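You operate a simulated robot arm through the tools that you are given. There is no shell and no other tool. Be economical: measure what you need, move in short steps, check, and stop when the job is done.

Carry out the task below with a simulated two-armed robot. There is one attempt and no reset: what you move stays moved.

## Task
Put the yellow bin marked "Spare" from the top of the wooden bench on the top of the drill bench and the yellow bin marked "Alu bolts" on the top of the tall grey cabinet. Fetch the green tape roll and set it on the side shelf of the bin rack. Open the upper drill drawer. The order is free.

It is judged by the outcome, as a careful person would: the job done as asked, and still so three seconds after it is handed in. It fails if anything else is knocked over, pushed out of place, dropped, spilled or broken.

## Robot
Two 7-joint arms with two-finger grippers on one trunk, on a base that drives. Base frame: it is fixed to the floor where the robot stands at the start and does not move with it; the origin is under the middle of the robot, x ahead of it, y to its left, z up; the surface under the hand at the start is at about z = 0.98. Units: m, degrees, N and s.
The left shoulder is at the start at [0.036, 0.175, 1.253], the right one opposite. With the tool pointing down near the work surface each hand reaches from about 0.2 to 0.84 m from the robot's upright axis, wherever it stands, measured 20 degrees to its own side. Places, roughly: side shelf of the bin rack [-2.9, -0.5, 0.8]; top of the drill bench [0.6, 1.9, 0.9]; top of the tall grey cabinet [0.7, 3.3, 1.8]; upper drill drawer [0.4, 2.7, 0.7]. Payload 2.94 kg a hand.
The TCP of each hand is the grasp point between the finger pads, 0.03 m short of the fingertips. In the tool frame z runs along the fingers and y along their closing line. The gripper opens to 0.138 m. The gripper's body begins 0.109 m behind the TCP.
Orientation is that of the tool frame in the base frame, as a unit quaternion [x, y, z, w]. With the fingers straight down and closing along the base's y, the tool's x points along the base's -x, its y along +y and its z along -z.

## Interface
- The arms move only by the tool jog_arm. It takes "left_rows", "right_rows" or both (then of equal length, played together; a hand with none holds still); each is a list of rows, each an object of numbers (a shift or turn left out is 0, a gripper value left out holds the last): "dx", "dy", "dz": the shift along the base's x, y, z in units of 50 mm (1.0 is 50 mm); "rx", "ry", "rz": the turn, a rotation vector about the base's x, y, z in units of 8 degrees (1.0 is 8 degrees); "fingers": the opening, from 0 (shut) to 1 (fully open). In form: [{"dx": .., "dy": .., "dz": .., "rx": .., "ry": .., "rz": .., "fingers": ..}, ...]. A call has 1 to 20 rows; each row shifts and turns the commanded pose from where the row before left it. A call with a number of a shift or a turn outside -1 to 1 is refused whole. A row lasts 0.2 s, in which the tool goes at most 0.05 m and 8.6 degrees; a call with a longer step from one row to the next is refused whole, and so is a gripper value outside its range. Where a pose cannot be reached the arm comes as near as it can. A force on the tool above 40 N (or 10 N above the force at the start of the call, whichever is more), or a blocked arm, ends the call early, and 0.2 s more pass. Each finger halts on what it meets, pressing with about 44 N; the grip force reading is that of the motor and also rises with nothing between the fingers. The clock runs only during rows and for 0.2 s after the last one: add rows that do not move to give the fingers time. The reply holds the time, the measured pose of the TCP, the force on the tool along the base axes, the opening and the grip force, in the units named above and with some noise, with the torque about the TCP (base axes, N m) and any sound that the robot's microphone picked up.
- Cameras (640 x 400 px; columns grow to the right, rows downward): "scene" is now at [0.0891, 0.0276, 1.7274]; the picture's right is [0.36, -0.93, 0.00], its down [-0.71, -0.27, -0.66] and it looks along [0.61, 0.23, -0.76] (base axes); focal length 262 px, centre (320, 200). "left" rides on the left gripper at [0.071, -0.019, -0.146] in its tool frame; the picture's right is [0.26, 0.96, 0.00], its down [-0.85, 0.23, -0.48] and it looks along [-0.46, 0.12, 0.88] (tool axes); focal length 280 px, centre (320, 200). "right" rides on the right gripper at [0.071, 0.019, -0.146] in its tool frame; the picture's right is [-0.26, 0.97, 0.00], its down [-0.85, -0.23, -0.48] and it looks along [-0.46, -0.12, 0.88] (tool axes); focal length 280 px, centre (320, 200).
- capture(camera): a new picture of that camera. The clock stands still meanwhile.
- raise_lower(by): slides the trunk up (or, below 0, down) by that many m; the arms and the scene camera ride with it, the base frame stays. It gives what a move gives, with no picture.
- roll_base(legs): drives the robot by 1 to 6 legs, each [ahead, turn to the left] in m and degrees, along the robot's own axes; the way and the turn of a leg run together, so that a leg with both is an arc; at most 1.5 m and 180 degrees a leg. The arms and the cameras ride along, it lands a little off, and it stops where it bumps. It gives what a move gives.
- head_to(pan, tilt): turns the head with the scene camera to pan (to the left, within 120 degrees either way) and tilt (down, from -29 to 69), counted from straight ahead of the robot. It gives what a move gives.
- probe_pixels(camera, pixels): for up to 12 pixels [column, row] of the newest picture of that camera ("zoom" is the newest enlarged one), the place [x, y, z] in the base frame of the surface seen there, good to about 0.002 m. The clock stands still meanwhile.
- zoom(camera, box): a new picture of the part [left, top, right, bottom] of that camera's present view, enlarged. The clock stands still meanwhile.
- sign_off(): hands the job in; it is judged then, once.

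Go step by step. Measure first, check grasps and placings, and put right what went wrong. The budget is 110 turns and 88 pictures, counting those below and the enlarged ones. Unless the task says otherwise, let go and move clear before handing in, and close with one line.

The tools are called after ">>>" by a JSON object that holds its "name" and its "arguments". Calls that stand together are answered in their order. jog_arm: Moves the arms, as the interface text tells. Its arguments: {"type":"object","properties":{"left_rows":{"type":"array","items":{"type":"object","properties":{"dx":{"type":"number"},"dy":{"type":"number"},"dz":{"type":"number"},"rx":{"type":"number"},"ry":{"type":"number"},"rz":{"type":"number"},"fingers":{"type":"number"}}}},"right_rows":{"type":"array","items":{"type":"object","properties":{"dx":{"type":"number"},"dy":{"type":"number"},"dz":{"type":"number"},"rx":{"type":"number"},"ry":{"type":"number"},"rz":{"type":"number"},"fingers":{"type":"number"}}}}},"required":[]} The other tools are called the same way: raise_lower (by) slides the trunk up or down; roll_base (legs) drives the base; head_to (pan, tilt) turns the head that bears the scene camera; capture (camera) takes a picture; probe_pixels (camera, pixels) gives the place of the surface under pixels of a picture; zoom (camera, box) takes an enlarged picture of a part of a camera's view; sign_off () hands the job in.

At the start:

```text
clock: 0.0
left_tool_pos: [0.5101, 0.4883, 1.2517]
left_tcp_rot: [0.0, 1.0, 0.0, 0.0]
left_force: [-0.6, -0.1, 1.0]
left_wrist_torque: [-0.02, 0.01, -0.04]
left_width: 0.1379
left_grip_force: 0.0
right_tool_pos: [0.5095, 0.0122, 1.2415]
right_tcp_rot: [0.0, 1.0, 0.001, -0.001]
right_force: [0.1, -0.1, -0.6]
right_wrist_torque: [-0.01, 0.0, 0.01]
right_width: 0.1381
right_grip_force: 0.2
trunk travel left (down, up): [-0.425, 0.309]
robot x, y, heading: [0.0045, 0.0007, 0.0]
head pan, tilt: [21.0, 49.0]
```

scene: 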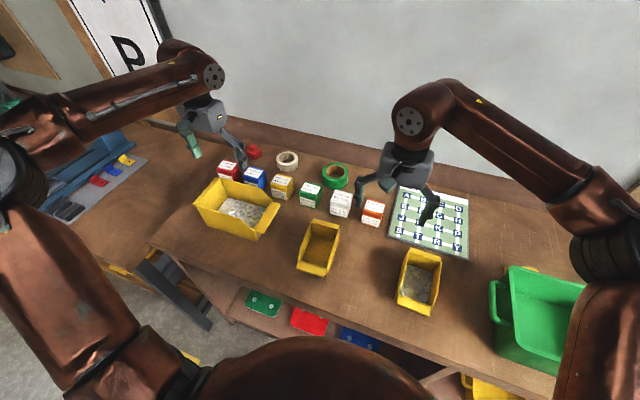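
right: 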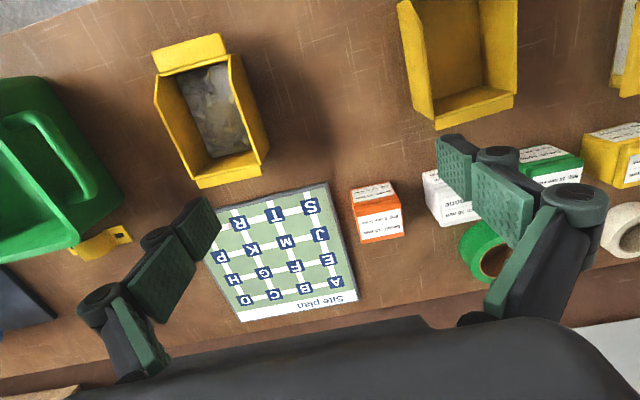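
left: 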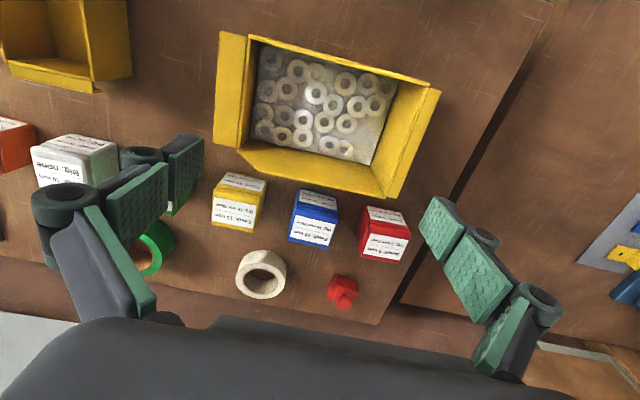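

The scene shows three yellow bins at about (238,208), (318,248) and (418,282), plus the green tape at (335,176). I'll zoom in to look for labels.

>>> {"name": "zoom", "arguments": {"camera": "scene", "box": [180, 130, 480, 330]}}

>>> {"name": "probe_pixels", "arguments": {"camera": "scene", "pixels": [[335, 170], [335, 186], [320, 224], [311, 270], [300, 262], [333, 232], [420, 254], [415, 309], [400, 297], [440, 265], [240, 185], [230, 232]]}}

```text
2.00 times, centred on (330, 230) of scene
```

zoom: 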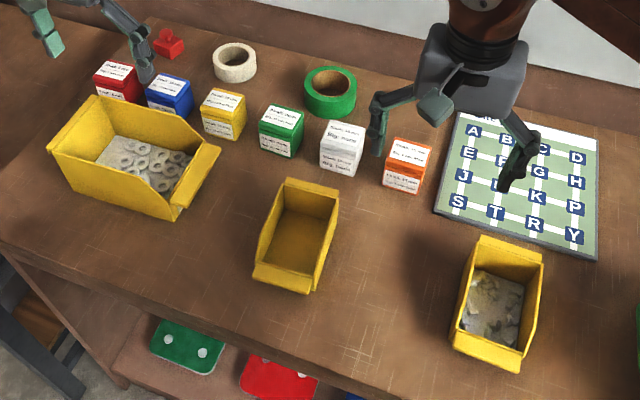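

```text
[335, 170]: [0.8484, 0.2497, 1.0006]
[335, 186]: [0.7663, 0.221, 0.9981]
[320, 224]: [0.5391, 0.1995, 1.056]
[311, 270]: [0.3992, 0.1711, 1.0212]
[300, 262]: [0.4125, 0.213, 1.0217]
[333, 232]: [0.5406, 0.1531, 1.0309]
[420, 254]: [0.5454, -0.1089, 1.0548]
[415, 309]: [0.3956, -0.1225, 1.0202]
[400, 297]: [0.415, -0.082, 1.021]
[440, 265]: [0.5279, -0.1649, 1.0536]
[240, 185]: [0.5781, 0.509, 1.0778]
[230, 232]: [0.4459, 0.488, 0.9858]
```

Labels aren't visible from above; they're probably on the front faces. I'll look around with the head before driving.

>>> {"name": "head_to", "arguments": {"pan": 120, "tilt": 25}}

>>> {"name": "capture", "arguments": {"camera": "scene"}}

>>> {"name": "head_to", "arguments": {"pan": -120, "tilt": 25}}

>>> {"name": "capture", "arguments": {"camera": "scene"}}

>>> {"name": "head_to", "arguments": {"pan": 60, "tilt": 25}}

>>> {"name": "capture", "arguments": {"camera": "scene"}}

```text
clock: 1.8
left_tool_pos: [0.5131, 0.4877, 1.2524]
left_tcp_rot: [0.0, 1.0, -0.001, 0.0]
left_force: [-0.7, -0.5, 0.6]
left_wrist_torque: [0.03, 0.05, -0.03]
left_width: 0.1377
left_grip_force: 0.1
right_tool_pos: [0.5105, 0.0116, 1.2409]
right_tcp_rot: [-0.001, 1.0, -0.001, -0.001]
right_force: [-1.6, 0.7, 0.2]
right_wrist_torque: [0.01, -0.01, 0.0]
right_width: 0.138
right_grip_force: 0.1
trunk travel left (down, up): [-0.425, 0.309]
robot x, y, heading: [-0.0022, -0.0005, 0.1]
head pan, tilt: [120.0, 25.0]
```

```text
83 pictures are left
```

scene: 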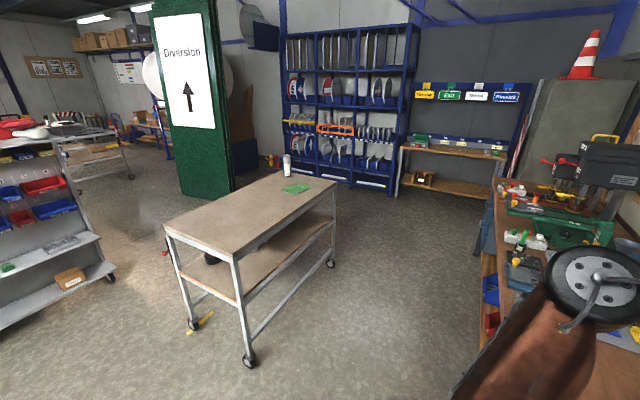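

```text
clock: 5.1
left_tool_pos: [0.5121, 0.4881, 1.2512]
left_tcp_rot: [-0.001, 1.0, 0.0, 0.0]
left_force: [-0.5, -0.6, 0.0]
left_wrist_torque: [-0.02, -0.01, 0.0]
left_width: 0.138
left_grip_force: 0.0
right_tool_pos: [0.5098, 0.0122, 1.2409]
right_tcp_rot: [-0.001, 1.0, 0.0, -0.001]
right_force: [0.4, -0.4, -0.8]
right_wrist_torque: [0.0, -0.02, -0.01]
right_width: 0.1378
right_grip_force: 0.2
trunk travel left (down, up): [-0.425, 0.309]
robot x, y, heading: [-0.0001, 0.0028, 0.0]
head pan, tilt: [-120.0, 25.0]
```

```text
82 pictures are left
```

scene: 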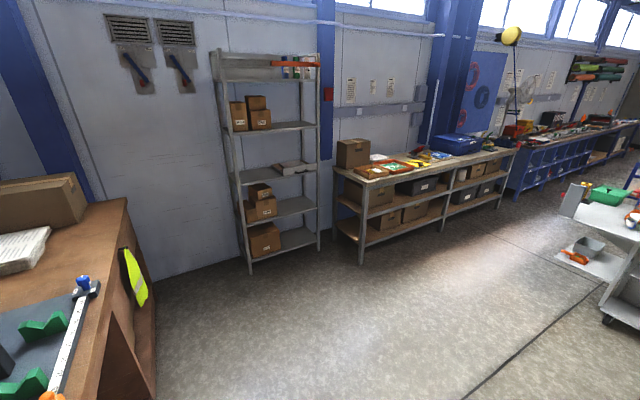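

```text
clock: 7.8
left_tool_pos: [0.5113, 0.4882, 1.252]
left_tcp_rot: [-0.001, 1.0, 0.001, 0.0]
left_force: [0.2, 0.0, -0.8]
left_wrist_torque: [0.01, 0.02, -0.03]
left_width: 0.1382
left_grip_force: 0.0
right_tool_pos: [0.5102, 0.0123, 1.2393]
right_tcp_rot: [-0.001, 1.0, -0.001, 0.0]
right_force: [0.0, 0.3, -0.4]
right_wrist_torque: [-0.01, 0.02, 0.03]
right_width: 0.138
right_grip_force: 0.1
trunk travel left (down, up): [-0.425, 0.309]
robot x, y, heading: [0.0032, 0.0003, -0.0]
head pan, tilt: [60.0, 25.0]
```

```text
81 pictures are left
```

scene: 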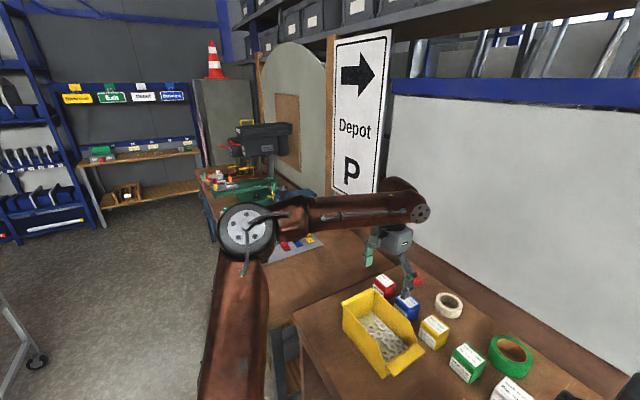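

Layout is understood: drill bench to the left, cabinet with a cone on top, trolley behind-left. I'll back off from the bench and look at the bins' front faces.

>>> {"name": "roll_base", "arguments": {"legs": [[-0.6, 0]]}}

>>> {"name": "head_to", "arguments": {"pan": 0, "tilt": 38}}

>>> {"name": "capture", "arguments": {"camera": "scene"}}

```text
clock: 11.2
left_tool_pos: [-0.078, 0.4859, 1.251]
left_tcp_rot: [0.003, 1.0, 0.0, 0.0]
left_force: [0.4, 0.8, -0.5]
left_wrist_torque: [0.0, -0.01, -0.04]
left_width: 0.1382
left_grip_force: 0.1
right_tool_pos: [-0.0822, 0.0097, 1.2406]
right_tcp_rot: [0.004, 1.0, 0.0, 0.0]
right_force: [-0.1, 0.0, 0.2]
right_wrist_torque: [-0.02, -0.03, -0.01]
right_width: 0.1381
right_grip_force: 0.2
trunk travel left (down, up): [-0.425, 0.309]
robot x, y, heading: [-0.5923, 0.002, -0.4]
head pan, tilt: [60.0, 25.0]
```

```text
clock: 12.5
left_tool_pos: [-0.0779, 0.4857, 1.2511]
left_tcp_rot: [0.003, 1.0, 0.0, 0.0]
left_force: [0.0, 0.3, -0.2]
left_wrist_torque: [-0.01, 0.0, -0.01]
left_width: 0.1382
left_grip_force: 0.2
right_tool_pos: [-0.0825, 0.01, 1.242]
right_tcp_rot: [0.005, 1.0, 0.0, -0.001]
right_force: [-0.2, -0.3, 0.2]
right_wrist_torque: [0.02, 0.04, -0.03]
right_width: 0.1382
right_grip_force: 0.0
trunk travel left (down, up): [-0.425, 0.309]
robot x, y, heading: [-0.5949, 0.0014, -0.4]
head pan, tilt: [0.0, 38.0]
```

```text
80 pictures are left
```

scene: 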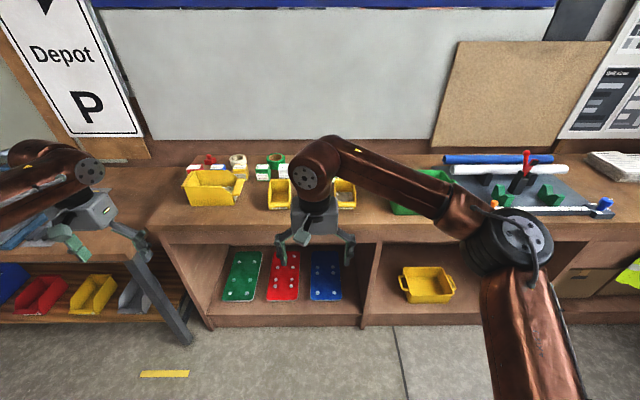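

The bins' fronts are partly visible around (212,188), (279,195) and (345,195). I'll zoom.

>>> {"name": "zoom", "arguments": {"camera": "scene", "box": [170, 140, 370, 265]}}

```text
3.20 times, centred on (270, 202) of scene
```

zoom: 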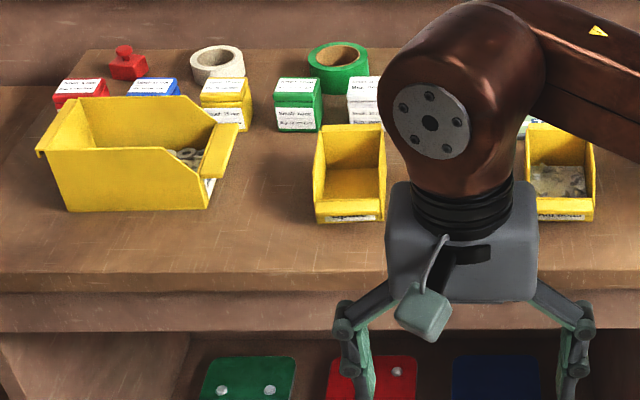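

Labels sit under the front lips. I'll lower the trunk for a flatter view (hands at x≈-0.08 are well clear of the bench edge).

>>> {"name": "raise_lower", "arguments": {"by": -0.4}}

>>> {"name": "head_to", "arguments": {"pan": 5, "tilt": 20}}

>>> {"name": "capture", "arguments": {"camera": "scene"}}

>>> {"name": "zoom", "arguments": {"camera": "scene", "box": [200, 140, 420, 278]}}

```text
clock: 16.3
left_tool_pos: [-0.0751, 0.4866, 0.8501]
left_tcp_rot: [0.003, 1.0, 0.0, -0.001]
left_force: [-0.7, 0.2, -0.3]
left_wrist_torque: [0.01, 0.0, 0.05]
left_width: 0.138
left_grip_force: 0.1
right_tool_pos: [-0.0798, 0.0108, 0.8405]
right_tcp_rot: [0.004, 1.0, -0.001, -0.003]
right_force: [0.3, -0.1, 0.2]
right_wrist_torque: [-0.02, 0.0, 0.0]
right_width: 0.138
right_grip_force: 0.0
trunk travel left (down, up): [-0.025, 0.709]
robot x, y, heading: [-0.5959, 0.0063, -0.4]
head pan, tilt: [0.0, 38.0]
```

```text
clock: 17.1
left_tool_pos: [-0.0783, 0.4876, 0.8532]
left_tcp_rot: [0.004, 1.0, -0.001, 0.001]
left_force: [-0.1, 0.0, -0.1]
left_wrist_torque: [-0.04, -0.01, 0.04]
left_width: 0.1379
left_grip_force: 0.1
right_tool_pos: [-0.0847, 0.0098, 0.8414]
right_tcp_rot: [0.004, 1.0, 0.0, 0.0]
right_force: [0.5, -0.3, -0.2]
right_wrist_torque: [-0.02, 0.05, 0.01]
right_width: 0.138
right_grip_force: 0.0
trunk travel left (down, up): [-0.025, 0.709]
robot x, y, heading: [-0.5906, 0.0033, -0.8]
head pan, tilt: [5.0, 20.0]
```

```text
78 pictures are left
```

scene: 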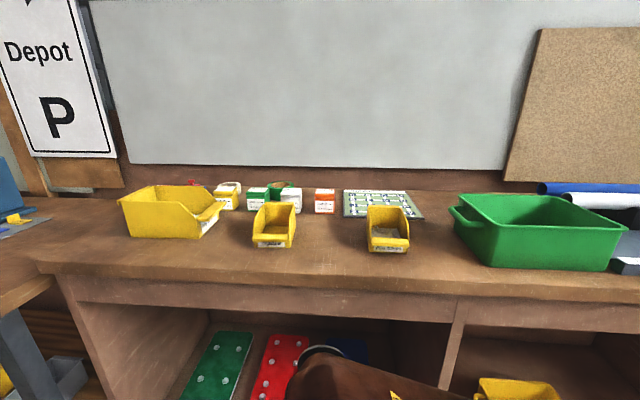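

```text
2.90 times, centred on (310, 209) of scene
```

zoom: 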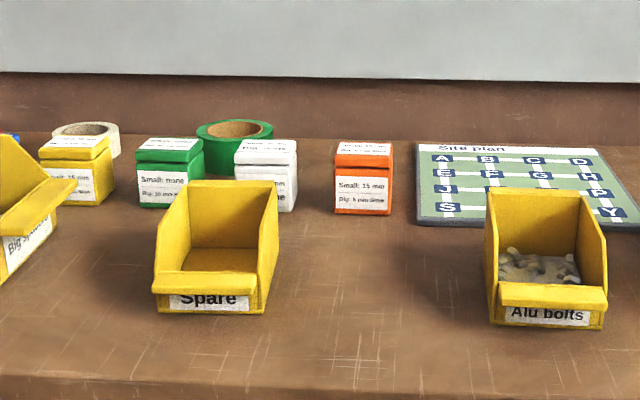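

The labels now read clearly: middle bin = "Spare" (empty), right bin = "Alu bolts" (with bolts). I'll raise the trunk and go back to the bench.

>>> {"name": "raise_lower", "arguments": {"by": 0.4}}

>>> {"name": "roll_base", "arguments": {"legs": [[0.6, 0.8]]}}

>>> {"name": "head_to", "arguments": {"pan": 5, "tilt": 55}}

>>> {"name": "capture", "arguments": {"camera": "scene"}}

>>> {"name": "capture", "arguments": {"camera": "right"}}

```text
clock: 21.0
left_tool_pos: [-0.077, 0.4869, 1.2511]
left_tcp_rot: [0.004, 1.0, 0.0, 0.0]
left_force: [-0.6, 0.1, 0.6]
left_wrist_torque: [0.01, 0.03, 0.0]
left_width: 0.1379
left_grip_force: 0.0
right_tool_pos: [-0.083, 0.0105, 1.2392]
right_tcp_rot: [0.005, 1.0, 0.001, -0.001]
right_force: [0.0, 0.7, 0.6]
right_wrist_torque: [0.02, 0.01, 0.01]
right_width: 0.1381
right_grip_force: 0.0
trunk travel left (down, up): [-0.425, 0.309]
robot x, y, heading: [-0.5902, 0.0029, -0.5]
head pan, tilt: [5.0, 20.0]
```

```text
clock: 24.4
left_tool_pos: [0.5365, 0.4835, 1.2511]
left_tcp_rot: [0.003, 1.0, 0.0, 0.0]
left_force: [-0.3, 0.0, -0.2]
left_wrist_torque: [0.01, 0.03, 0.0]
left_width: 0.1382
left_grip_force: 0.1
right_tool_pos: [0.5342, 0.0082, 1.2402]
right_tcp_rot: [0.003, 1.0, 0.0, -0.001]
right_force: [0.0, -0.1, -0.8]
right_wrist_torque: [-0.02, 0.04, -0.01]
right_width: 0.1379
right_grip_force: 0.0
trunk travel left (down, up): [-0.425, 0.309]
robot x, y, heading: [0.0204, -0.0058, -0.1]
head pan, tilt: [5.0, 20.0]
```

```text
clock: 25.4
left_tool_pos: [0.536, 0.4835, 1.2512]
left_tcp_rot: [0.003, 1.0, 0.0, 0.0]
left_force: [-0.2, -0.1, 0.6]
left_wrist_torque: [-0.01, 0.02, 0.0]
left_width: 0.1382
left_grip_force: 0.0
right_tool_pos: [0.5317, 0.0068, 1.2406]
right_tcp_rot: [0.003, 1.0, 0.0, -0.001]
right_force: [-1.5, -0.6, 0.4]
right_wrist_torque: [-0.01, 0.0, -0.01]
right_width: 0.138
right_grip_force: 0.0
trunk travel left (down, up): [-0.425, 0.309]
robot x, y, heading: [0.0195, -0.003, -0.3]
head pan, tilt: [5.0, 55.0]
```

```text
76 pictures are left
```

scene: 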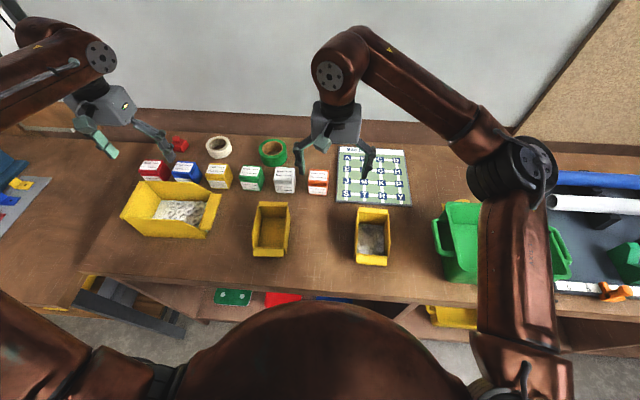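

```text
75 pictures are left
```

right: 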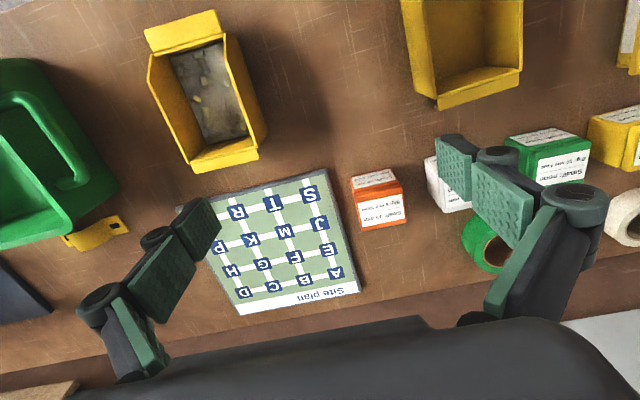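

>>> {"name": "probe_pixels", "arguments": {"camera": "right", "pixels": [[196, 166], [258, 152], [148, 78], [222, 38], [151, 45], [218, 20], [437, 104], [520, 86], [404, 8], [250, 100], [172, 120], [428, 60]]}}

>>> {"name": "probe_pixels", "arguments": {"camera": "scene", "pixels": [[259, 205], [288, 205], [254, 248], [284, 250], [253, 228], [286, 228], [359, 209], [388, 211], [357, 256], [387, 262], [270, 141], [274, 163]]}}

```text
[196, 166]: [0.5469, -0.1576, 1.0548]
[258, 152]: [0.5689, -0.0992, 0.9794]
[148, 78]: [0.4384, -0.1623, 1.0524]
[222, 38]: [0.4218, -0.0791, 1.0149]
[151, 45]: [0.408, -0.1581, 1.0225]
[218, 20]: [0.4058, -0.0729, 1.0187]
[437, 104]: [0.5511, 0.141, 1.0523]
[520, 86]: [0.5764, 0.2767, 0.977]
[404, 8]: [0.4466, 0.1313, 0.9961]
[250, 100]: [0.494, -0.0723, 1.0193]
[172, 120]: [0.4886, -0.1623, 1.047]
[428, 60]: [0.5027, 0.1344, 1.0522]
```

```text
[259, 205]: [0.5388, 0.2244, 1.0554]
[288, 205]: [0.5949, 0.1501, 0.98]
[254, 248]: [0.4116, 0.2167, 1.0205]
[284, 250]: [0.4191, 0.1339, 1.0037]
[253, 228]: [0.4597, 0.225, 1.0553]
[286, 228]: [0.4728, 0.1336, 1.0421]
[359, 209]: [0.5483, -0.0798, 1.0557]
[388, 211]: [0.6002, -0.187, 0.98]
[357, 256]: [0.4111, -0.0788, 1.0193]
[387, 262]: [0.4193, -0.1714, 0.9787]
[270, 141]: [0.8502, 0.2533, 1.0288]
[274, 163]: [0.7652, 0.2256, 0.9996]
```

Bin extents are measured: Spare y≈0.133–0.223 (yaw ≈3.5°), Alu y≈-0.163 to -0.073, rims z≈1.055. I'll bring both hands above them.

>>> {"name": "jog_arm", "arguments": {"left_rows": [{"dx": -0.174, "dy": -0.873, "rz": 0.06}, {"dx": -0.174, "dy": -0.873, "rz": 0.06}, {"dx": -0.174, "dy": -0.873, "rz": 0.06}, {"dx": -0.174, "dy": -0.873, "rz": 0.06}, {"dx": -0.174, "dy": -0.873, "rz": 0.06}, {"dx": -0.174, "dy": -0.873, "rz": 0.06}, {"dx": -0.174, "dy": -0.873, "rz": 0.06}, {"dz": -0.9}, {"dz": -0.9}, {"dz": -0.8}, {}], "right_rows": [{"dx": -0.163, "dy": -0.36}, {"dx": -0.163, "dy": -0.36}, {"dx": -0.163, "dy": -0.36}, {"dx": -0.163, "dy": -0.36}, {"dx": -0.163, "dy": -0.36}, {"dx": -0.163, "dy": -0.36}, {"dx": -0.163, "dy": -0.36}, {"dz": -0.8}, {"dz": -0.8}, {"dz": -0.8}, {}]}}

>>> {"name": "capture", "arguments": {"camera": "left"}}

>>> {"name": "capture", "arguments": {"camera": "right"}}

```text
clock: 27.8
left_tool_pos: [0.4739, 0.1756, 1.1224]
left_tcp_rot: [-0.028, 1.0, 0.0, 0.001]
left_force: [0.3, 0.0, -0.4]
left_wrist_torque: [0.01, -0.02, 0.02]
left_width: 0.1381
left_grip_force: 0.0
right_tool_pos: [0.4732, -0.1211, 1.1212]
right_tcp_rot: [0.003, 1.0, 0.0, 0.0]
right_force: [0.2, 0.1, 0.3]
right_wrist_torque: [-0.01, -0.05, 0.01]
right_width: 0.1378
right_grip_force: 0.1
trunk travel left (down, up): [-0.425, 0.309]
robot x, y, heading: [0.0226, -0.0017, -0.2]
head pan, tilt: [5.0, 55.0]
```

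```text
74 pictures are left
```

left: 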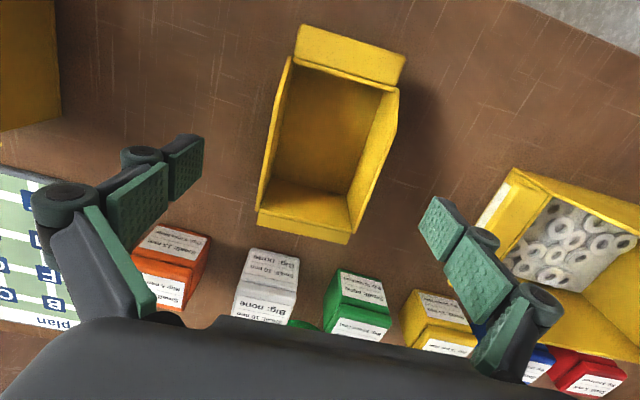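

```text
73 pictures are left
```

right: 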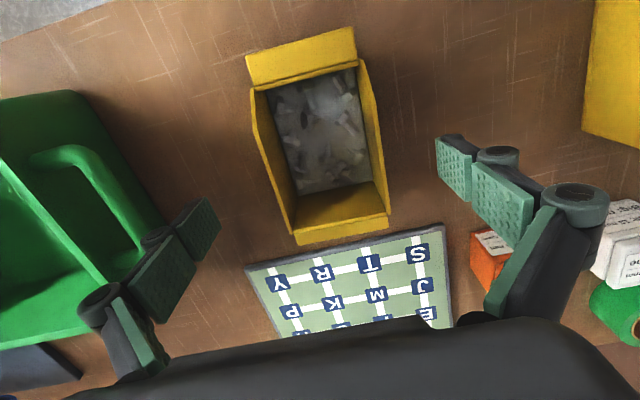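

Both hands are centred over their bins. I'll check the clearance to the green crate and washers bin before descending.

>>> {"name": "probe_pixels", "arguments": {"camera": "right", "pixels": [[75, 92], [115, 140], [165, 215], [130, 170], [260, 95], [365, 75], [252, 90], [382, 190]]}}

>>> {"name": "probe_pixels", "arguments": {"camera": "left", "pixels": [[515, 172], [480, 225], [500, 260], [287, 70], [395, 100], [262, 205], [355, 225], [300, 30]]}}

```text
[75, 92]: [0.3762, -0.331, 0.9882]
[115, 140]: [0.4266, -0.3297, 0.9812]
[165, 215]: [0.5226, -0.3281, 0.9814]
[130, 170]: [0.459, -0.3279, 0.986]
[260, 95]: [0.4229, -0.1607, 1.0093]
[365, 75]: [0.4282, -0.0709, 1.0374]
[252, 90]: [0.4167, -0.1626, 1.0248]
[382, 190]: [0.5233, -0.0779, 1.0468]
```

```text
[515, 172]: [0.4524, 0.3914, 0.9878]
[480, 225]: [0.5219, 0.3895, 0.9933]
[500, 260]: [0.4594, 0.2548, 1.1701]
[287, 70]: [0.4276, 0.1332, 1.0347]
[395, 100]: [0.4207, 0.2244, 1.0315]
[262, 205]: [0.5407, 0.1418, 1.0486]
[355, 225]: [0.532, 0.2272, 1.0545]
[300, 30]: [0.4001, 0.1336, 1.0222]
```

Neighbours are at least 8 cm away. Descending to z≈1.025 and closing on the bins.

>>> {"name": "jog_arm", "arguments": {"left_rows": [{"dz": -0.65, "dy": 0.06}, {"dz": -0.65}, {"dz": -0.65}, {"fingers": 0.55}, {"fingers": 0.55}, {"fingers": 0.55}, {"fingers": 0.55}, {"fingers": 0.55}, {"fingers": 0.55}, {"fingers": 0.55}, {"fingers": 0.55}], "right_rows": [{"dz": -0.65, "dy": 0.06}, {"dz": -0.65}, {"dz": -0.65}, {"fingers": 0.55}, {"fingers": 0.55}, {"fingers": 0.55}, {"fingers": 0.55}, {"fingers": 0.55}, {"fingers": 0.55}, {"fingers": 0.55}, {"fingers": 0.55}]}}

>>> {"name": "capture", "arguments": {"camera": "scene"}}

```text
clock: 30.2
left_tool_pos: [0.467, 0.1916, 1.0292]
left_tcp_rot: [-0.028, 1.0, 0.0, 0.001]
left_force: [0.7, 0.8, 2.3]
left_wrist_torque: [0.05, -0.03, -0.02]
left_width: 0.0939
left_grip_force: 44.1
left hand out of reach, approached as far as the arm can: row 3
right_tool_pos: [0.4766, -0.1155, 1.0251]
right_tcp_rot: [0.003, 1.0, 0.0, 0.0]
right_force: [-1.0, -1.3, 1.4]
right_wrist_torque: [-0.18, -0.06, -0.14]
right_width: 0.0942
right_grip_force: 43.6
trunk travel left (down, up): [-0.425, 0.309]
robot x, y, heading: [0.0206, -0.0022, -0.2]
head pan, tilt: [5.0, 55.0]
```

```text
72 pictures are left
```

scene: 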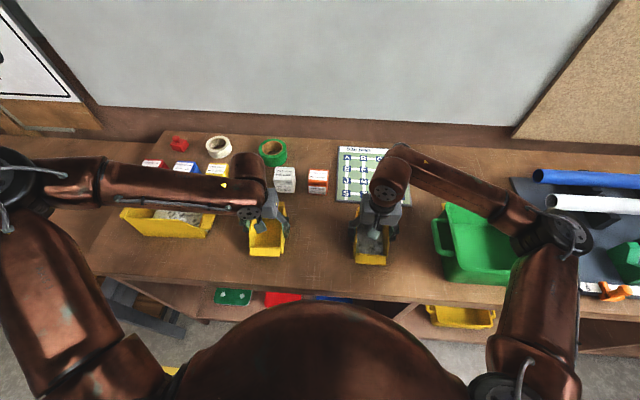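

Both bins are gripped (widths ≈94 mm, 44 N). Lifting both.

>>> {"name": "jog_arm", "arguments": {"left_rows": [{"dz": 0.4}, {"dz": 0.8}, {"dz": 0.8}, {"dz": 0.8}, {"dz": 0.8}, {"dz": 0.8}], "right_rows": [{"dz": 0.4}, {"dz": 0.8}, {"dz": 0.8}, {"dz": 0.8}, {"dz": 0.8}, {"dz": 0.8}]}}

>>> {"name": "capture", "arguments": {"camera": "scene"}}

```text
clock: 31.6
left_tool_pos: [0.468, 0.193, 1.2483]
left_tcp_rot: [-0.027, 1.0, 0.0, 0.001]
left_force: [-0.8, -0.2, 1.2]
left_wrist_torque: [0.03, -0.04, 0.01]
left_width: 0.0759
left_grip_force: 0.1
right_tool_pos: [0.4726, -0.116, 1.2431]
right_tcp_rot: [0.002, 1.0, 0.0, -0.001]
right_force: [-0.6, -0.1, -0.5]
right_wrist_torque: [0.01, -0.01, -0.01]
right_width: 0.076
right_grip_force: 0.0
trunk travel left (down, up): [-0.425, 0.309]
robot x, y, heading: [0.019, -0.0013, -0.2]
head pan, tilt: [5.0, 55.0]
```

```text
71 pictures are left
```

scene: 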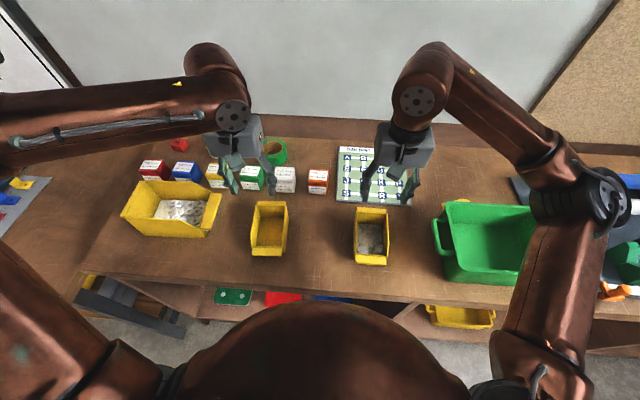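

The grip slipped: the widths went to 76 mm and both bins are still standing on the bench. I'll look closely at bin shape and whether they shifted.

>>> {"name": "zoom", "arguments": {"camera": "scene", "box": [230, 180, 410, 290]}}

>>> {"name": "capture", "arguments": {"camera": "right"}}

```text
3.56 times, centred on (320, 235) of scene
```

zoom: 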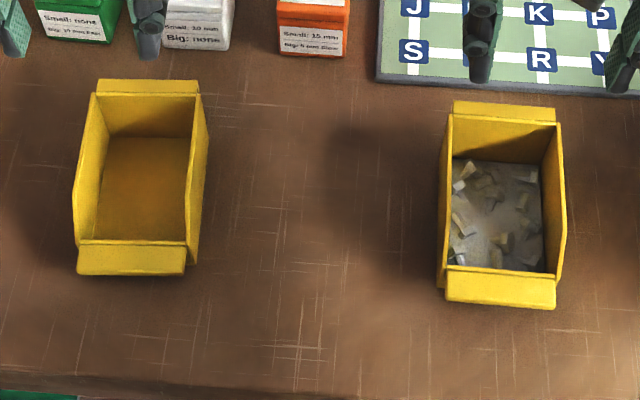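

```text
69 pictures are left
```

right: 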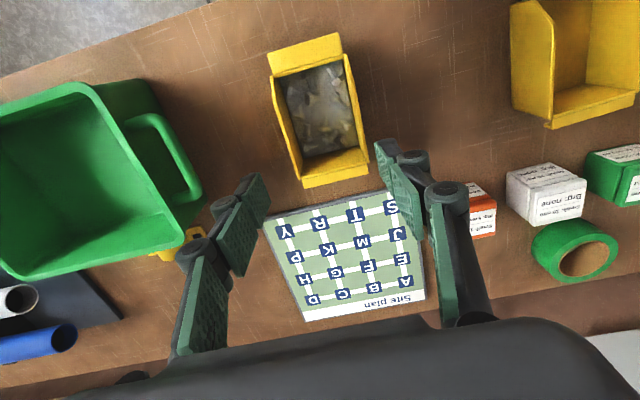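

The side walls look bulged, so I'll probe the wall profile, back rim and content level.

>>> {"name": "probe_pixels", "arguments": {"camera": "zoom", "pixels": [[199, 150], [204, 165], [196, 180], [198, 210], [194, 250], [145, 85], [145, 97], [145, 120], [505, 107], [505, 119], [500, 200], [500, 170]]}}

>>> {"name": "probe_pixels", "arguments": {"camera": "right", "pixels": [[335, 186], [337, 180], [335, 165], [333, 152], [362, 140], [366, 150], [345, 62], [350, 60], [355, 90], [361, 105], [320, 120], [300, 145]]}}

```text
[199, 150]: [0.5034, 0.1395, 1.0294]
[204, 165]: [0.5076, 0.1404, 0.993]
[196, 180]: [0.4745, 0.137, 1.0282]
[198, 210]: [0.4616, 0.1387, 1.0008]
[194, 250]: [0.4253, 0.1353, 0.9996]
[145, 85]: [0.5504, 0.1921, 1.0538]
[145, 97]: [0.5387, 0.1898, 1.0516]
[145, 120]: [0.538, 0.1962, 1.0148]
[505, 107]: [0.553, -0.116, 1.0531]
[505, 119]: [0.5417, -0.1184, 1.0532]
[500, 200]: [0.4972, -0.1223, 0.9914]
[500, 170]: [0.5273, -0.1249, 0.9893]
```

```text
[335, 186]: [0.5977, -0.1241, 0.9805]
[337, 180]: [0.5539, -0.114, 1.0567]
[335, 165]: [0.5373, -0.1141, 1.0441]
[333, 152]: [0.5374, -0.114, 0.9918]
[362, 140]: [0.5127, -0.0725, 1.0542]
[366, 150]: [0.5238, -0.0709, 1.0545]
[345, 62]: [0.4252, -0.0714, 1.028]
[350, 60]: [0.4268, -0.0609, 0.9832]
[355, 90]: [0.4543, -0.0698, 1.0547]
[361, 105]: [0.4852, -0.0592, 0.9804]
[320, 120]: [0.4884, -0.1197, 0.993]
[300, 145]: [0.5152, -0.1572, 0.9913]
```

The walls are vertical within 1–2° and contents are low (z≈0.99), so this was simply a weak friction grip. I'll back the base 8 cm for a better left-arm pose and re-grip fully closing, deeper, with a slow test lift.

>>> {"name": "roll_base", "arguments": {"legs": [[-0.08, 0.2]]}}

>>> {"name": "jog_arm", "arguments": {"left_rows": [{"fingers": 1}, {"fingers": 1}, {"fingers": 1}, {"fingers": 1}, {"fingers": 1}], "right_rows": [{"fingers": 1}, {"fingers": 1}, {"fingers": 1}, {"fingers": 1}, {"fingers": 1}]}}

```text
clock: 32.7
left_tool_pos: [0.4155, 0.192, 1.24]
left_tcp_rot: [-0.028, 1.0, 0.001, -0.011]
left_force: [0.1, -0.4, -0.3]
left_wrist_torque: [0.0, -0.06, 0.02]
left_width: 0.076
left_grip_force: 0.1
right_tool_pos: [0.4202, -0.1143, 1.2362]
right_tcp_rot: [0.004, 1.0, 0.0, -0.012]
right_force: [-2.0, -0.6, 0.4]
right_wrist_torque: [0.03, -0.11, -0.03]
right_width: 0.0759
right_grip_force: 0.0
trunk travel left (down, up): [-0.425, 0.309]
robot x, y, heading: [-0.0564, -0.0008, -0.3]
head pan, tilt: [5.0, 55.0]
```

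```text
clock: 33.9
left_tool_pos: [0.3875, 0.1929, 1.2485]
left_tcp_rot: [-0.029, 1.0, 0.001, 0.001]
left_force: [0.6, 0.1, -0.9]
left_wrist_torque: [-0.02, 0.01, -0.02]
left_width: 0.1381
left_grip_force: 0.1
right_tool_pos: [0.3907, -0.1146, 1.2449]
right_tcp_rot: [0.002, 1.0, -0.001, 0.001]
right_force: [0.3, -0.1, -0.4]
right_wrist_torque: [0.0, 0.07, 0.01]
right_width: 0.138
right_grip_force: 0.0
trunk travel left (down, up): [-0.425, 0.309]
robot x, y, heading: [-0.0603, -0.0007, -0.1]
head pan, tilt: [5.0, 55.0]
```

Moving over and down to z≈1.018, then closing fully.

>>> {"name": "jog_arm", "arguments": {"left_rows": [{"dx": 0.875, "dy": -0.08}, {"dx": 0.875, "dy": -0.08}, {"dz": -0.9}, {"dz": -0.9}, {"dz": -0.9}, {"dz": -0.8}, {"dz": -0.6}, {"dz": -0.5}, {}, {"fingers": 0}, {"fingers": 0}, {"fingers": 0}, {"fingers": 0}, {"fingers": 0}, {"fingers": 0}, {"fingers": 0}], "right_rows": [{"dx": 0.875, "dy": -0.025}, {"dx": 0.875, "dy": -0.025}, {"dz": -0.9}, {"dz": -0.9}, {"dz": -0.9}, {"dz": -0.8}, {"dz": -0.6}, {"dz": -0.43}, {}, {"fingers": 0}, {"fingers": 0}, {"fingers": 0}, {"fingers": 0}, {"fingers": 0}, {"fingers": 0}, {"fingers": 0}]}}

>>> {"name": "jog_arm", "arguments": {"left_rows": [{"dz": 0.2}, {"dz": 0.2}, {"dz": 0.2}, {"dz": 0.2}], "right_rows": [{"dz": 0.2}, {"dz": 0.2}, {"dz": 0.2}, {"dz": 0.2}]}}

>>> {"name": "capture", "arguments": {"camera": "scene"}}

```text
clock: 37.3
left_tool_pos: [0.4244, 0.2201, 1.0262]
left_tcp_rot: [-0.028, 1.0, 0.0, 0.005]
left_force: [1.8, -0.7, 11.6]
left_wrist_torque: [0.12, -0.07, -0.07]
left_width: 0.0972
left_grip_force: 43.9
left hand out of reach, approached as far as the arm can: row 2, 6, 7, 8
right_tool_pos: [0.4754, -0.1191, 1.0211]
right_tcp_rot: [0.004, 1.0, 0.001, 0.002]
right_force: [2.3, 2.1, 12.1]
right_wrist_torque: [-0.02, 0.2, 0.05]
right_width: 0.0942
right_grip_force: 43.8
trunk travel left (down, up): [-0.425, 0.309]
robot x, y, heading: [-0.0583, -0.0022, -0.5]
head pan, tilt: [5.0, 55.0]
```

```text
clock: 38.3
left_tool_pos: [0.4235, 0.2198, 1.0645]
left_tcp_rot: [-0.029, 1.0, 0.001, 0.003]
left_force: [-0.8, -0.1, -0.8]
left_wrist_torque: [0.01, 0.06, 0.01]
left_width: 0.0973
left_grip_force: 43.8
right_tool_pos: [0.4737, -0.1169, 1.0584]
right_tcp_rot: [0.003, 1.0, 0.0, 0.001]
right_force: [-0.1, -0.1, -2.6]
right_wrist_torque: [0.01, -0.01, -0.01]
right_width: 0.0942
right_grip_force: 43.9
trunk travel left (down, up): [-0.425, 0.309]
robot x, y, heading: [-0.0556, -0.0014, -0.3]
head pan, tilt: [5.0, 55.0]
```

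```text
68 pictures are left
```

scene: 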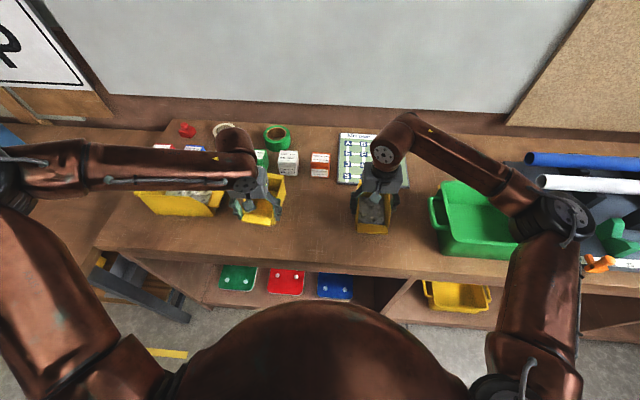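

The right hand holds Alu bolts (weight ≈2.6 N). The left hand ended up off target at (0.424, 0.220); I'll zoom to see how it holds Spare.

>>> {"name": "zoom", "arguments": {"camera": "scene", "box": [200, 140, 420, 260]}}

>>> {"name": "capture", "arguments": {"camera": "left"}}

```text
2.91 times, centred on (310, 200) of scene
```

zoom: 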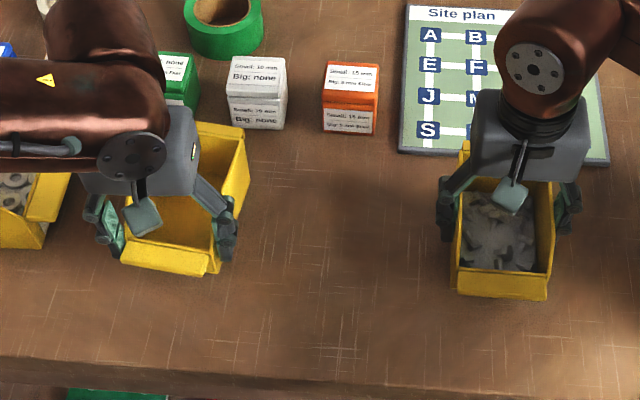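

```text
66 pictures are left
```

left: 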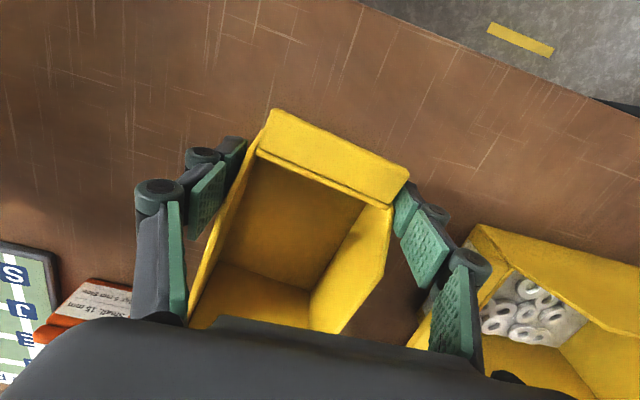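

Spare seems held near its front end, yawed a little, and it's lifted. I'll lift both further and check they stay held.

>>> {"name": "jog_arm", "arguments": {"left_rows": [{"dz": 0.3}, {"dz": 0.3}, {"dz": 0.3}, {"dz": 0.3}, {"dz": 0.3}, {"dz": 0.3}, {}], "right_rows": [{"dz": 0.3}, {"dz": 0.3}, {"dz": 0.3}, {"dz": 0.3}, {"dz": 0.3}, {"dz": 0.3}, {}]}}

>>> {"name": "zoom", "arguments": {"camera": "scene", "box": [200, 120, 420, 260]}}

```text
clock: 39.9
left_tool_pos: [0.4212, 0.2195, 1.156]
left_tcp_rot: [-0.028, 1.0, 0.0, 0.001]
left_force: [1.0, 0.2, -0.5]
left_wrist_torque: [0.0, 0.05, 0.01]
left_width: 0.097
left_grip_force: 43.5
right_tool_pos: [0.4771, -0.1157, 1.1481]
right_tcp_rot: [0.003, 1.0, 0.0, 0.001]
right_force: [0.0, -0.2, -3.0]
right_wrist_torque: [-0.01, 0.04, 0.0]
right_width: 0.0943
right_grip_force: 43.9
trunk travel left (down, up): [-0.425, 0.309]
robot x, y, heading: [-0.0577, -0.0013, -0.2]
head pan, tilt: [5.0, 55.0]
```

```text
2.86 times, centred on (310, 190) of scene
```

zoom: 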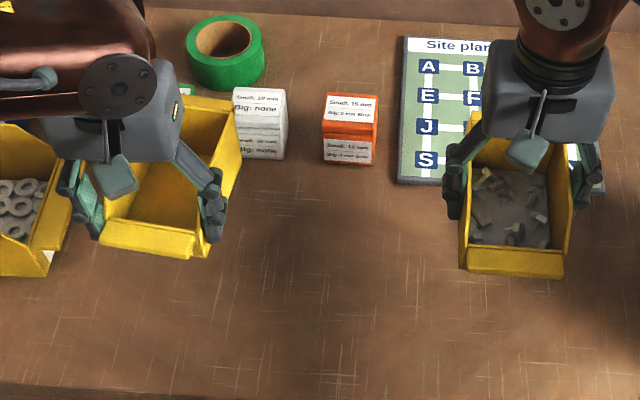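

Both are held securely. Lift higher, back off the bench, and survey the left side.

>>> {"name": "jog_arm", "arguments": {"left_rows": [{"dz": 0.6}, {"dz": 0.6}, {"dz": 0.6}, {"dz": 0.6}], "right_rows": [{"dz": 0.6}, {"dz": 0.6}, {"dz": 0.6}, {"dz": 0.6}]}}

>>> {"name": "roll_base", "arguments": {"legs": [[-0.5, 0]]}}

>>> {"name": "head_to", "arguments": {"pan": 75, "tilt": 28}}

>>> {"name": "capture", "arguments": {"camera": "scene"}}

```text
clock: 40.9
left_tool_pos: [0.4214, 0.222, 1.2743]
left_tcp_rot: [-0.028, 1.0, 0.0, 0.003]
left_force: [-0.4, -0.5, 0.0]
left_wrist_torque: [-0.03, 0.02, -0.01]
left_width: 0.0971
left_grip_force: 44.3
right_tool_pos: [0.4773, -0.1166, 1.2685]
right_tcp_rot: [0.004, 1.0, 0.001, 0.002]
right_force: [-0.1, -0.1, -2.2]
right_wrist_torque: [-0.01, 0.02, 0.01]
right_width: 0.0944
right_grip_force: 44.0
trunk travel left (down, up): [-0.425, 0.309]
robot x, y, heading: [-0.0575, -0.0018, -0.3]
head pan, tilt: [5.0, 55.0]
```

```text
clock: 43.8
left_tool_pos: [-0.069, 0.2222, 1.2747]
left_tcp_rot: [-0.027, 1.0, 0.0, 0.002]
left_force: [-0.2, 0.8, -0.7]
left_wrist_torque: [-0.01, 0.02, -0.03]
left_width: 0.0969
left_grip_force: 43.8
right_tool_pos: [-0.0139, -0.1162, 1.2683]
right_tcp_rot: [0.003, 1.0, 0.0, 0.002]
right_force: [0.1, 0.3, -2.2]
right_wrist_torque: [0.01, -0.02, 0.02]
right_width: 0.0941
right_grip_force: 43.8
trunk travel left (down, up): [-0.425, 0.309]
robot x, y, heading: [-0.5484, -0.0023, -0.2]
head pan, tilt: [5.0, 55.0]
```

```text
clock: 45.2
left_tool_pos: [-0.0685, 0.2229, 1.2732]
left_tcp_rot: [-0.027, 1.0, 0.0, 0.002]
left_force: [0.6, -1.1, -1.0]
left_wrist_torque: [0.02, 0.05, 0.0]
left_width: 0.097
left_grip_force: 44.1
right_tool_pos: [-0.0147, -0.1166, 1.2676]
right_tcp_rot: [0.004, 1.0, 0.0, 0.002]
right_force: [0.3, -0.1, -2.6]
right_wrist_torque: [0.02, 0.0, -0.01]
right_width: 0.0941
right_grip_force: 44.0
trunk travel left (down, up): [-0.425, 0.309]
robot x, y, heading: [-0.5501, 0.0013, -0.7]
head pan, tilt: [75.0, 28.0]
```

```text
64 pictures are left
```

scene: 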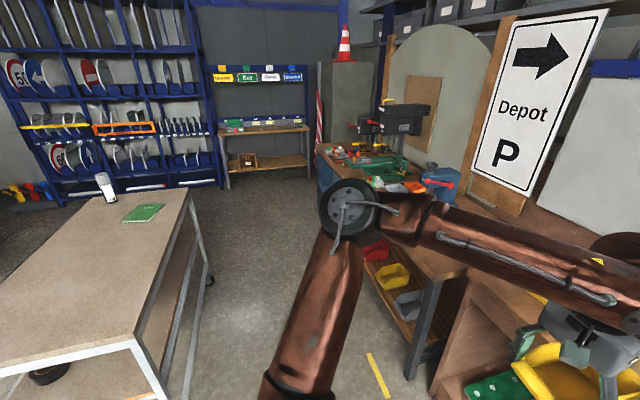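

I see the trolley at left, the drill bench (clutter on top) and the cabinet with a cone. I'll probe the aisle.

>>> {"name": "probe_pixels", "arguments": {"camera": "scene", "pixels": [[135, 340], [188, 192], [210, 278], [408, 275], [320, 155], [440, 185], [350, 62], [325, 64], [318, 130], [425, 275], [270, 130], [345, 100]]}}

>>> {"name": "zoom", "arguments": {"camera": "scene", "box": [290, 50, 490, 220]}}

```text
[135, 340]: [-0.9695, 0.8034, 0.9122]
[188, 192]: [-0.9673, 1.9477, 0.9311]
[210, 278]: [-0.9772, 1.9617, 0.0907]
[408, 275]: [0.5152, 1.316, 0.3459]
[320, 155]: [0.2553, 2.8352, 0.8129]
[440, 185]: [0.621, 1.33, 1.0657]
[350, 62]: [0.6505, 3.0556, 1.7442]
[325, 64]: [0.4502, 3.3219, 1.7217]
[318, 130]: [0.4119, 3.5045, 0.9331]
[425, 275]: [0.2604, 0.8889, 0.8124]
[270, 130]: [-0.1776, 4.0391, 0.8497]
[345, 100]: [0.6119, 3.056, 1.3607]
```

```text
2.35 times, centred on (390, 135) of scene
```

zoom: 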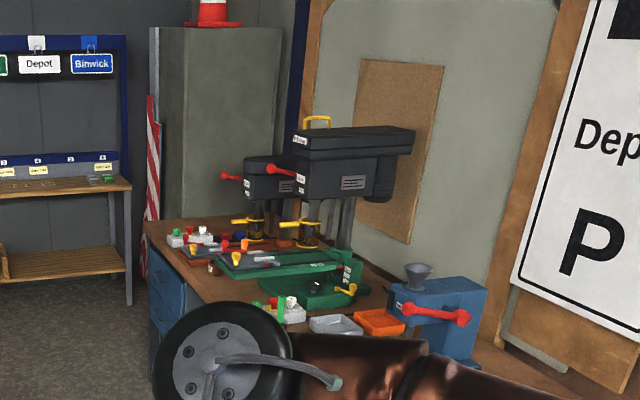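

The aisle runs x≈-0.97 to 0.26. I'll probe the items on the drill bench to find free space and heights.

>>> {"name": "probe_pixels", "arguments": {"camera": "zoom", "pixels": [[220, 176], [268, 170], [190, 235], [240, 222], [225, 262], [285, 312], [335, 325], [380, 320], [450, 320], [200, 290], [162, 225], [318, 118]]}}

>>> {"name": "roll_base", "arguments": {"legs": [[0.2, 0], [0, 60]]}}

>>> {"name": "head_to", "arguments": {"pan": 0, "tilt": 25}}

>>> {"name": "capture", "arguments": {"camera": "scene"}}

```text
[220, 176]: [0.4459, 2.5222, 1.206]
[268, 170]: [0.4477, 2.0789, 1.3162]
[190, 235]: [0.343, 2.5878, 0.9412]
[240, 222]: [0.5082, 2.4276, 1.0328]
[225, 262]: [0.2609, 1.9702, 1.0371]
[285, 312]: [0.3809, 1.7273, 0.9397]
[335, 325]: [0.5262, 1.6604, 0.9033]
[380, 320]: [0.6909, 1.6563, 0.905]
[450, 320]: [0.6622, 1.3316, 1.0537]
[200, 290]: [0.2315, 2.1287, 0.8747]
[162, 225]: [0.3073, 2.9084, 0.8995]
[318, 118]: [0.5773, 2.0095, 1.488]
```

```text
clock: 49.4
left_tool_pos: [-0.2942, 0.5261, 1.2749]
left_tcp_rot: [-0.519, 0.855, 0.001, 0.001]
left_force: [0.0, 0.4, -2.2]
left_wrist_torque: [-0.06, 0.02, 0.0]
left_width: 0.0964
left_grip_force: 44.2
right_tool_pos: [0.0251, 0.4001, 1.2683]
right_tcp_rot: [-0.49, 0.872, 0.0, 0.002]
right_force: [0.0, 0.2, -1.7]
right_wrist_torque: [-0.03, 0.0, 0.02]
right_width: 0.0943
right_grip_force: 43.8
trunk travel left (down, up): [-0.425, 0.309]
robot x, y, heading: [-0.3439, -0.0007, 58.9]
head pan, tilt: [75.0, 28.0]
```

```text
clock: 50.9
left_tool_pos: [-0.2942, 0.5251, 1.2743]
left_tcp_rot: [-0.518, 0.855, 0.001, 0.002]
left_force: [0.2, 0.3, -0.2]
left_wrist_torque: [-0.05, 0.02, 0.0]
left_width: 0.0966
left_grip_force: 44.4
right_tool_pos: [0.0257, 0.3996, 1.2673]
right_tcp_rot: [-0.491, 0.871, 0.002, 0.001]
right_force: [0.4, 0.3, -2.5]
right_wrist_torque: [-0.03, 0.03, 0.04]
right_width: 0.0941
right_grip_force: 43.8
trunk travel left (down, up): [-0.425, 0.309]
robot x, y, heading: [-0.3477, 0.0004, 58.9]
head pan, tilt: [0.0, 25.0]
```

```text
62 pictures are left
```

scene: 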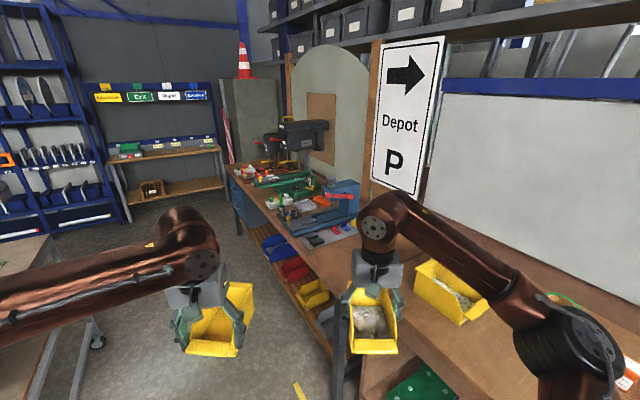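

Path ahead is clear. Turn to +90° and drive up to the drill bench, looking toward it.

>>> {"name": "roll_base", "arguments": {"legs": [[0, 31], [1.0, 0], [0.75, 0]]}}

>>> {"name": "head_to", "arguments": {"pan": -75, "tilt": 35}}

>>> {"name": "capture", "arguments": {"camera": "scene"}}

```text
clock: 61.4
left_tool_pos: [-0.5704, 2.2576, 1.273]
left_tcp_rot: [0.725, -0.689, 0.0, -0.002]
left_force: [-0.6, -0.3, -1.1]
left_wrist_torque: [-0.03, -0.01, -0.01]
left_width: 0.0962
left_grip_force: 43.6
right_tool_pos: [-0.2311, 2.3102, 1.2687]
right_tcp_rot: [-0.702, 0.712, 0.001, 0.002]
right_force: [-0.3, -0.7, -3.0]
right_wrist_torque: [-0.07, -0.01, -0.01]
right_width: 0.0945
right_grip_force: 43.9
trunk travel left (down, up): [-0.425, 0.309]
robot x, y, heading: [-0.3533, 1.7779, 89.2]
head pan, tilt: [0.0, 25.0]
```

```text
clock: 62.9
left_tool_pos: [-0.5703, 2.2569, 1.2748]
left_tcp_rot: [0.724, -0.689, 0.0, -0.001]
left_force: [-0.3, 0.5, -0.7]
left_wrist_torque: [-0.05, 0.01, 0.01]
left_width: 0.0959
left_grip_force: 44.4
right_tool_pos: [-0.2312, 2.309, 1.2692]
right_tcp_rot: [-0.702, 0.712, 0.001, 0.002]
right_force: [-0.3, -0.6, -2.6]
right_wrist_torque: [-0.04, 0.03, 0.0]
right_width: 0.0944
right_grip_force: 44.2
trunk travel left (down, up): [-0.425, 0.309]
robot x, y, heading: [-0.3499, 1.7753, 89.3]
head pan, tilt: [-75.0, 35.0]
```

```text
61 pictures are left
```

scene: 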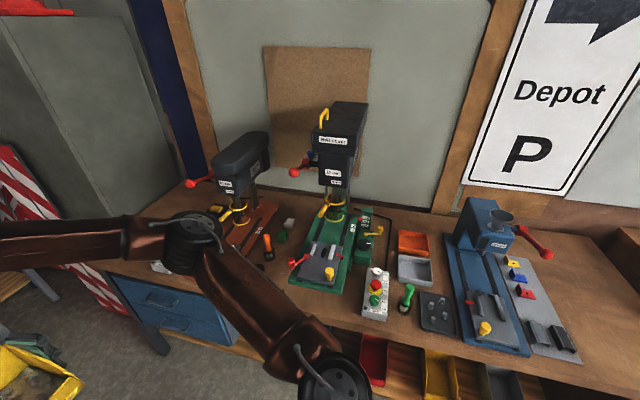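

I need free space on the bench top; candidates near (285,270), (600,290) and (245,270).

>>> {"name": "probe_pixels", "arguments": {"camera": "scene", "pixels": [[625, 330], [580, 240], [560, 315], [630, 290], [512, 260], [450, 250], [370, 205], [405, 215], [285, 292], [252, 258], [290, 225], [395, 335]]}}

>>> {"name": "head_to", "arguments": {"pan": -115, "tilt": 40}}

>>> {"name": "capture", "arguments": {"camera": "scene"}}

```text
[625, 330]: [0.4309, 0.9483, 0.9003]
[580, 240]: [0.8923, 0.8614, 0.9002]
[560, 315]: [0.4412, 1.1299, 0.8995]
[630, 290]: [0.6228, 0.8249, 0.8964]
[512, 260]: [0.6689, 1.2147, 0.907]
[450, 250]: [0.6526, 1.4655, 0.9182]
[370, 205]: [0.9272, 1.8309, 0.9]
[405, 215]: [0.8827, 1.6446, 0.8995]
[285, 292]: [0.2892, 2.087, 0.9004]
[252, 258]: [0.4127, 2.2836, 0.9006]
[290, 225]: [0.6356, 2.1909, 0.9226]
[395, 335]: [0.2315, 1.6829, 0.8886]
```

```text
clock: 63.9
left_tool_pos: [-0.5698, 2.2579, 1.2742]
left_tcp_rot: [0.724, -0.69, -0.001, -0.002]
left_force: [-0.3, 0.2, -0.9]
left_wrist_torque: [-0.08, 0.01, -0.01]
left_width: 0.096
left_grip_force: 43.9
right_tool_pos: [-0.2302, 2.3101, 1.2686]
right_tcp_rot: [-0.702, 0.712, 0.001, 0.001]
right_force: [0.0, -0.9, -2.6]
right_wrist_torque: [-0.02, 0.02, -0.01]
right_width: 0.0941
right_grip_force: 43.8
trunk travel left (down, up): [-0.425, 0.309]
robot x, y, heading: [-0.3504, 1.777, 89.3]
head pan, tilt: [-115.0, 40.0]
```

```text
60 pictures are left
```

scene: 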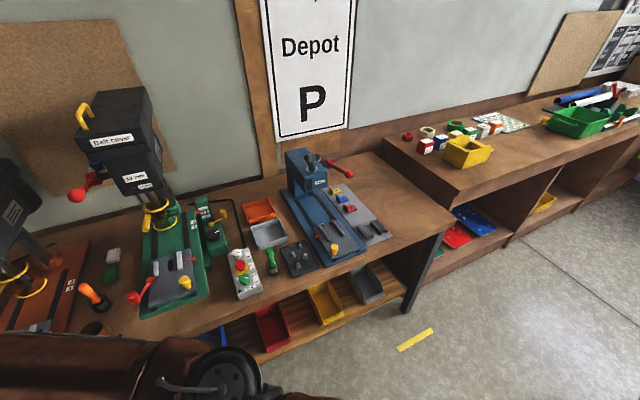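

There's a clear bare area at the right end of the drill bench, around (395,180). Probing its bounds.

>>> {"name": "probe_pixels", "arguments": {"camera": "scene", "pixels": [[342, 184], [389, 232], [450, 212], [372, 155], [395, 180], [420, 205], [350, 165], [420, 228], [385, 150]]}}

```text
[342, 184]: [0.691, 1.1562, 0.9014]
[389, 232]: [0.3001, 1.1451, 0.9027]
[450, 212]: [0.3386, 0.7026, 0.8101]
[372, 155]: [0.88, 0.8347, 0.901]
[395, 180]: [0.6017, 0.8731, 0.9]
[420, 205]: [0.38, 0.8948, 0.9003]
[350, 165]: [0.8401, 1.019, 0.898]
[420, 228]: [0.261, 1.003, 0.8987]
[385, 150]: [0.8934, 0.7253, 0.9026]
```

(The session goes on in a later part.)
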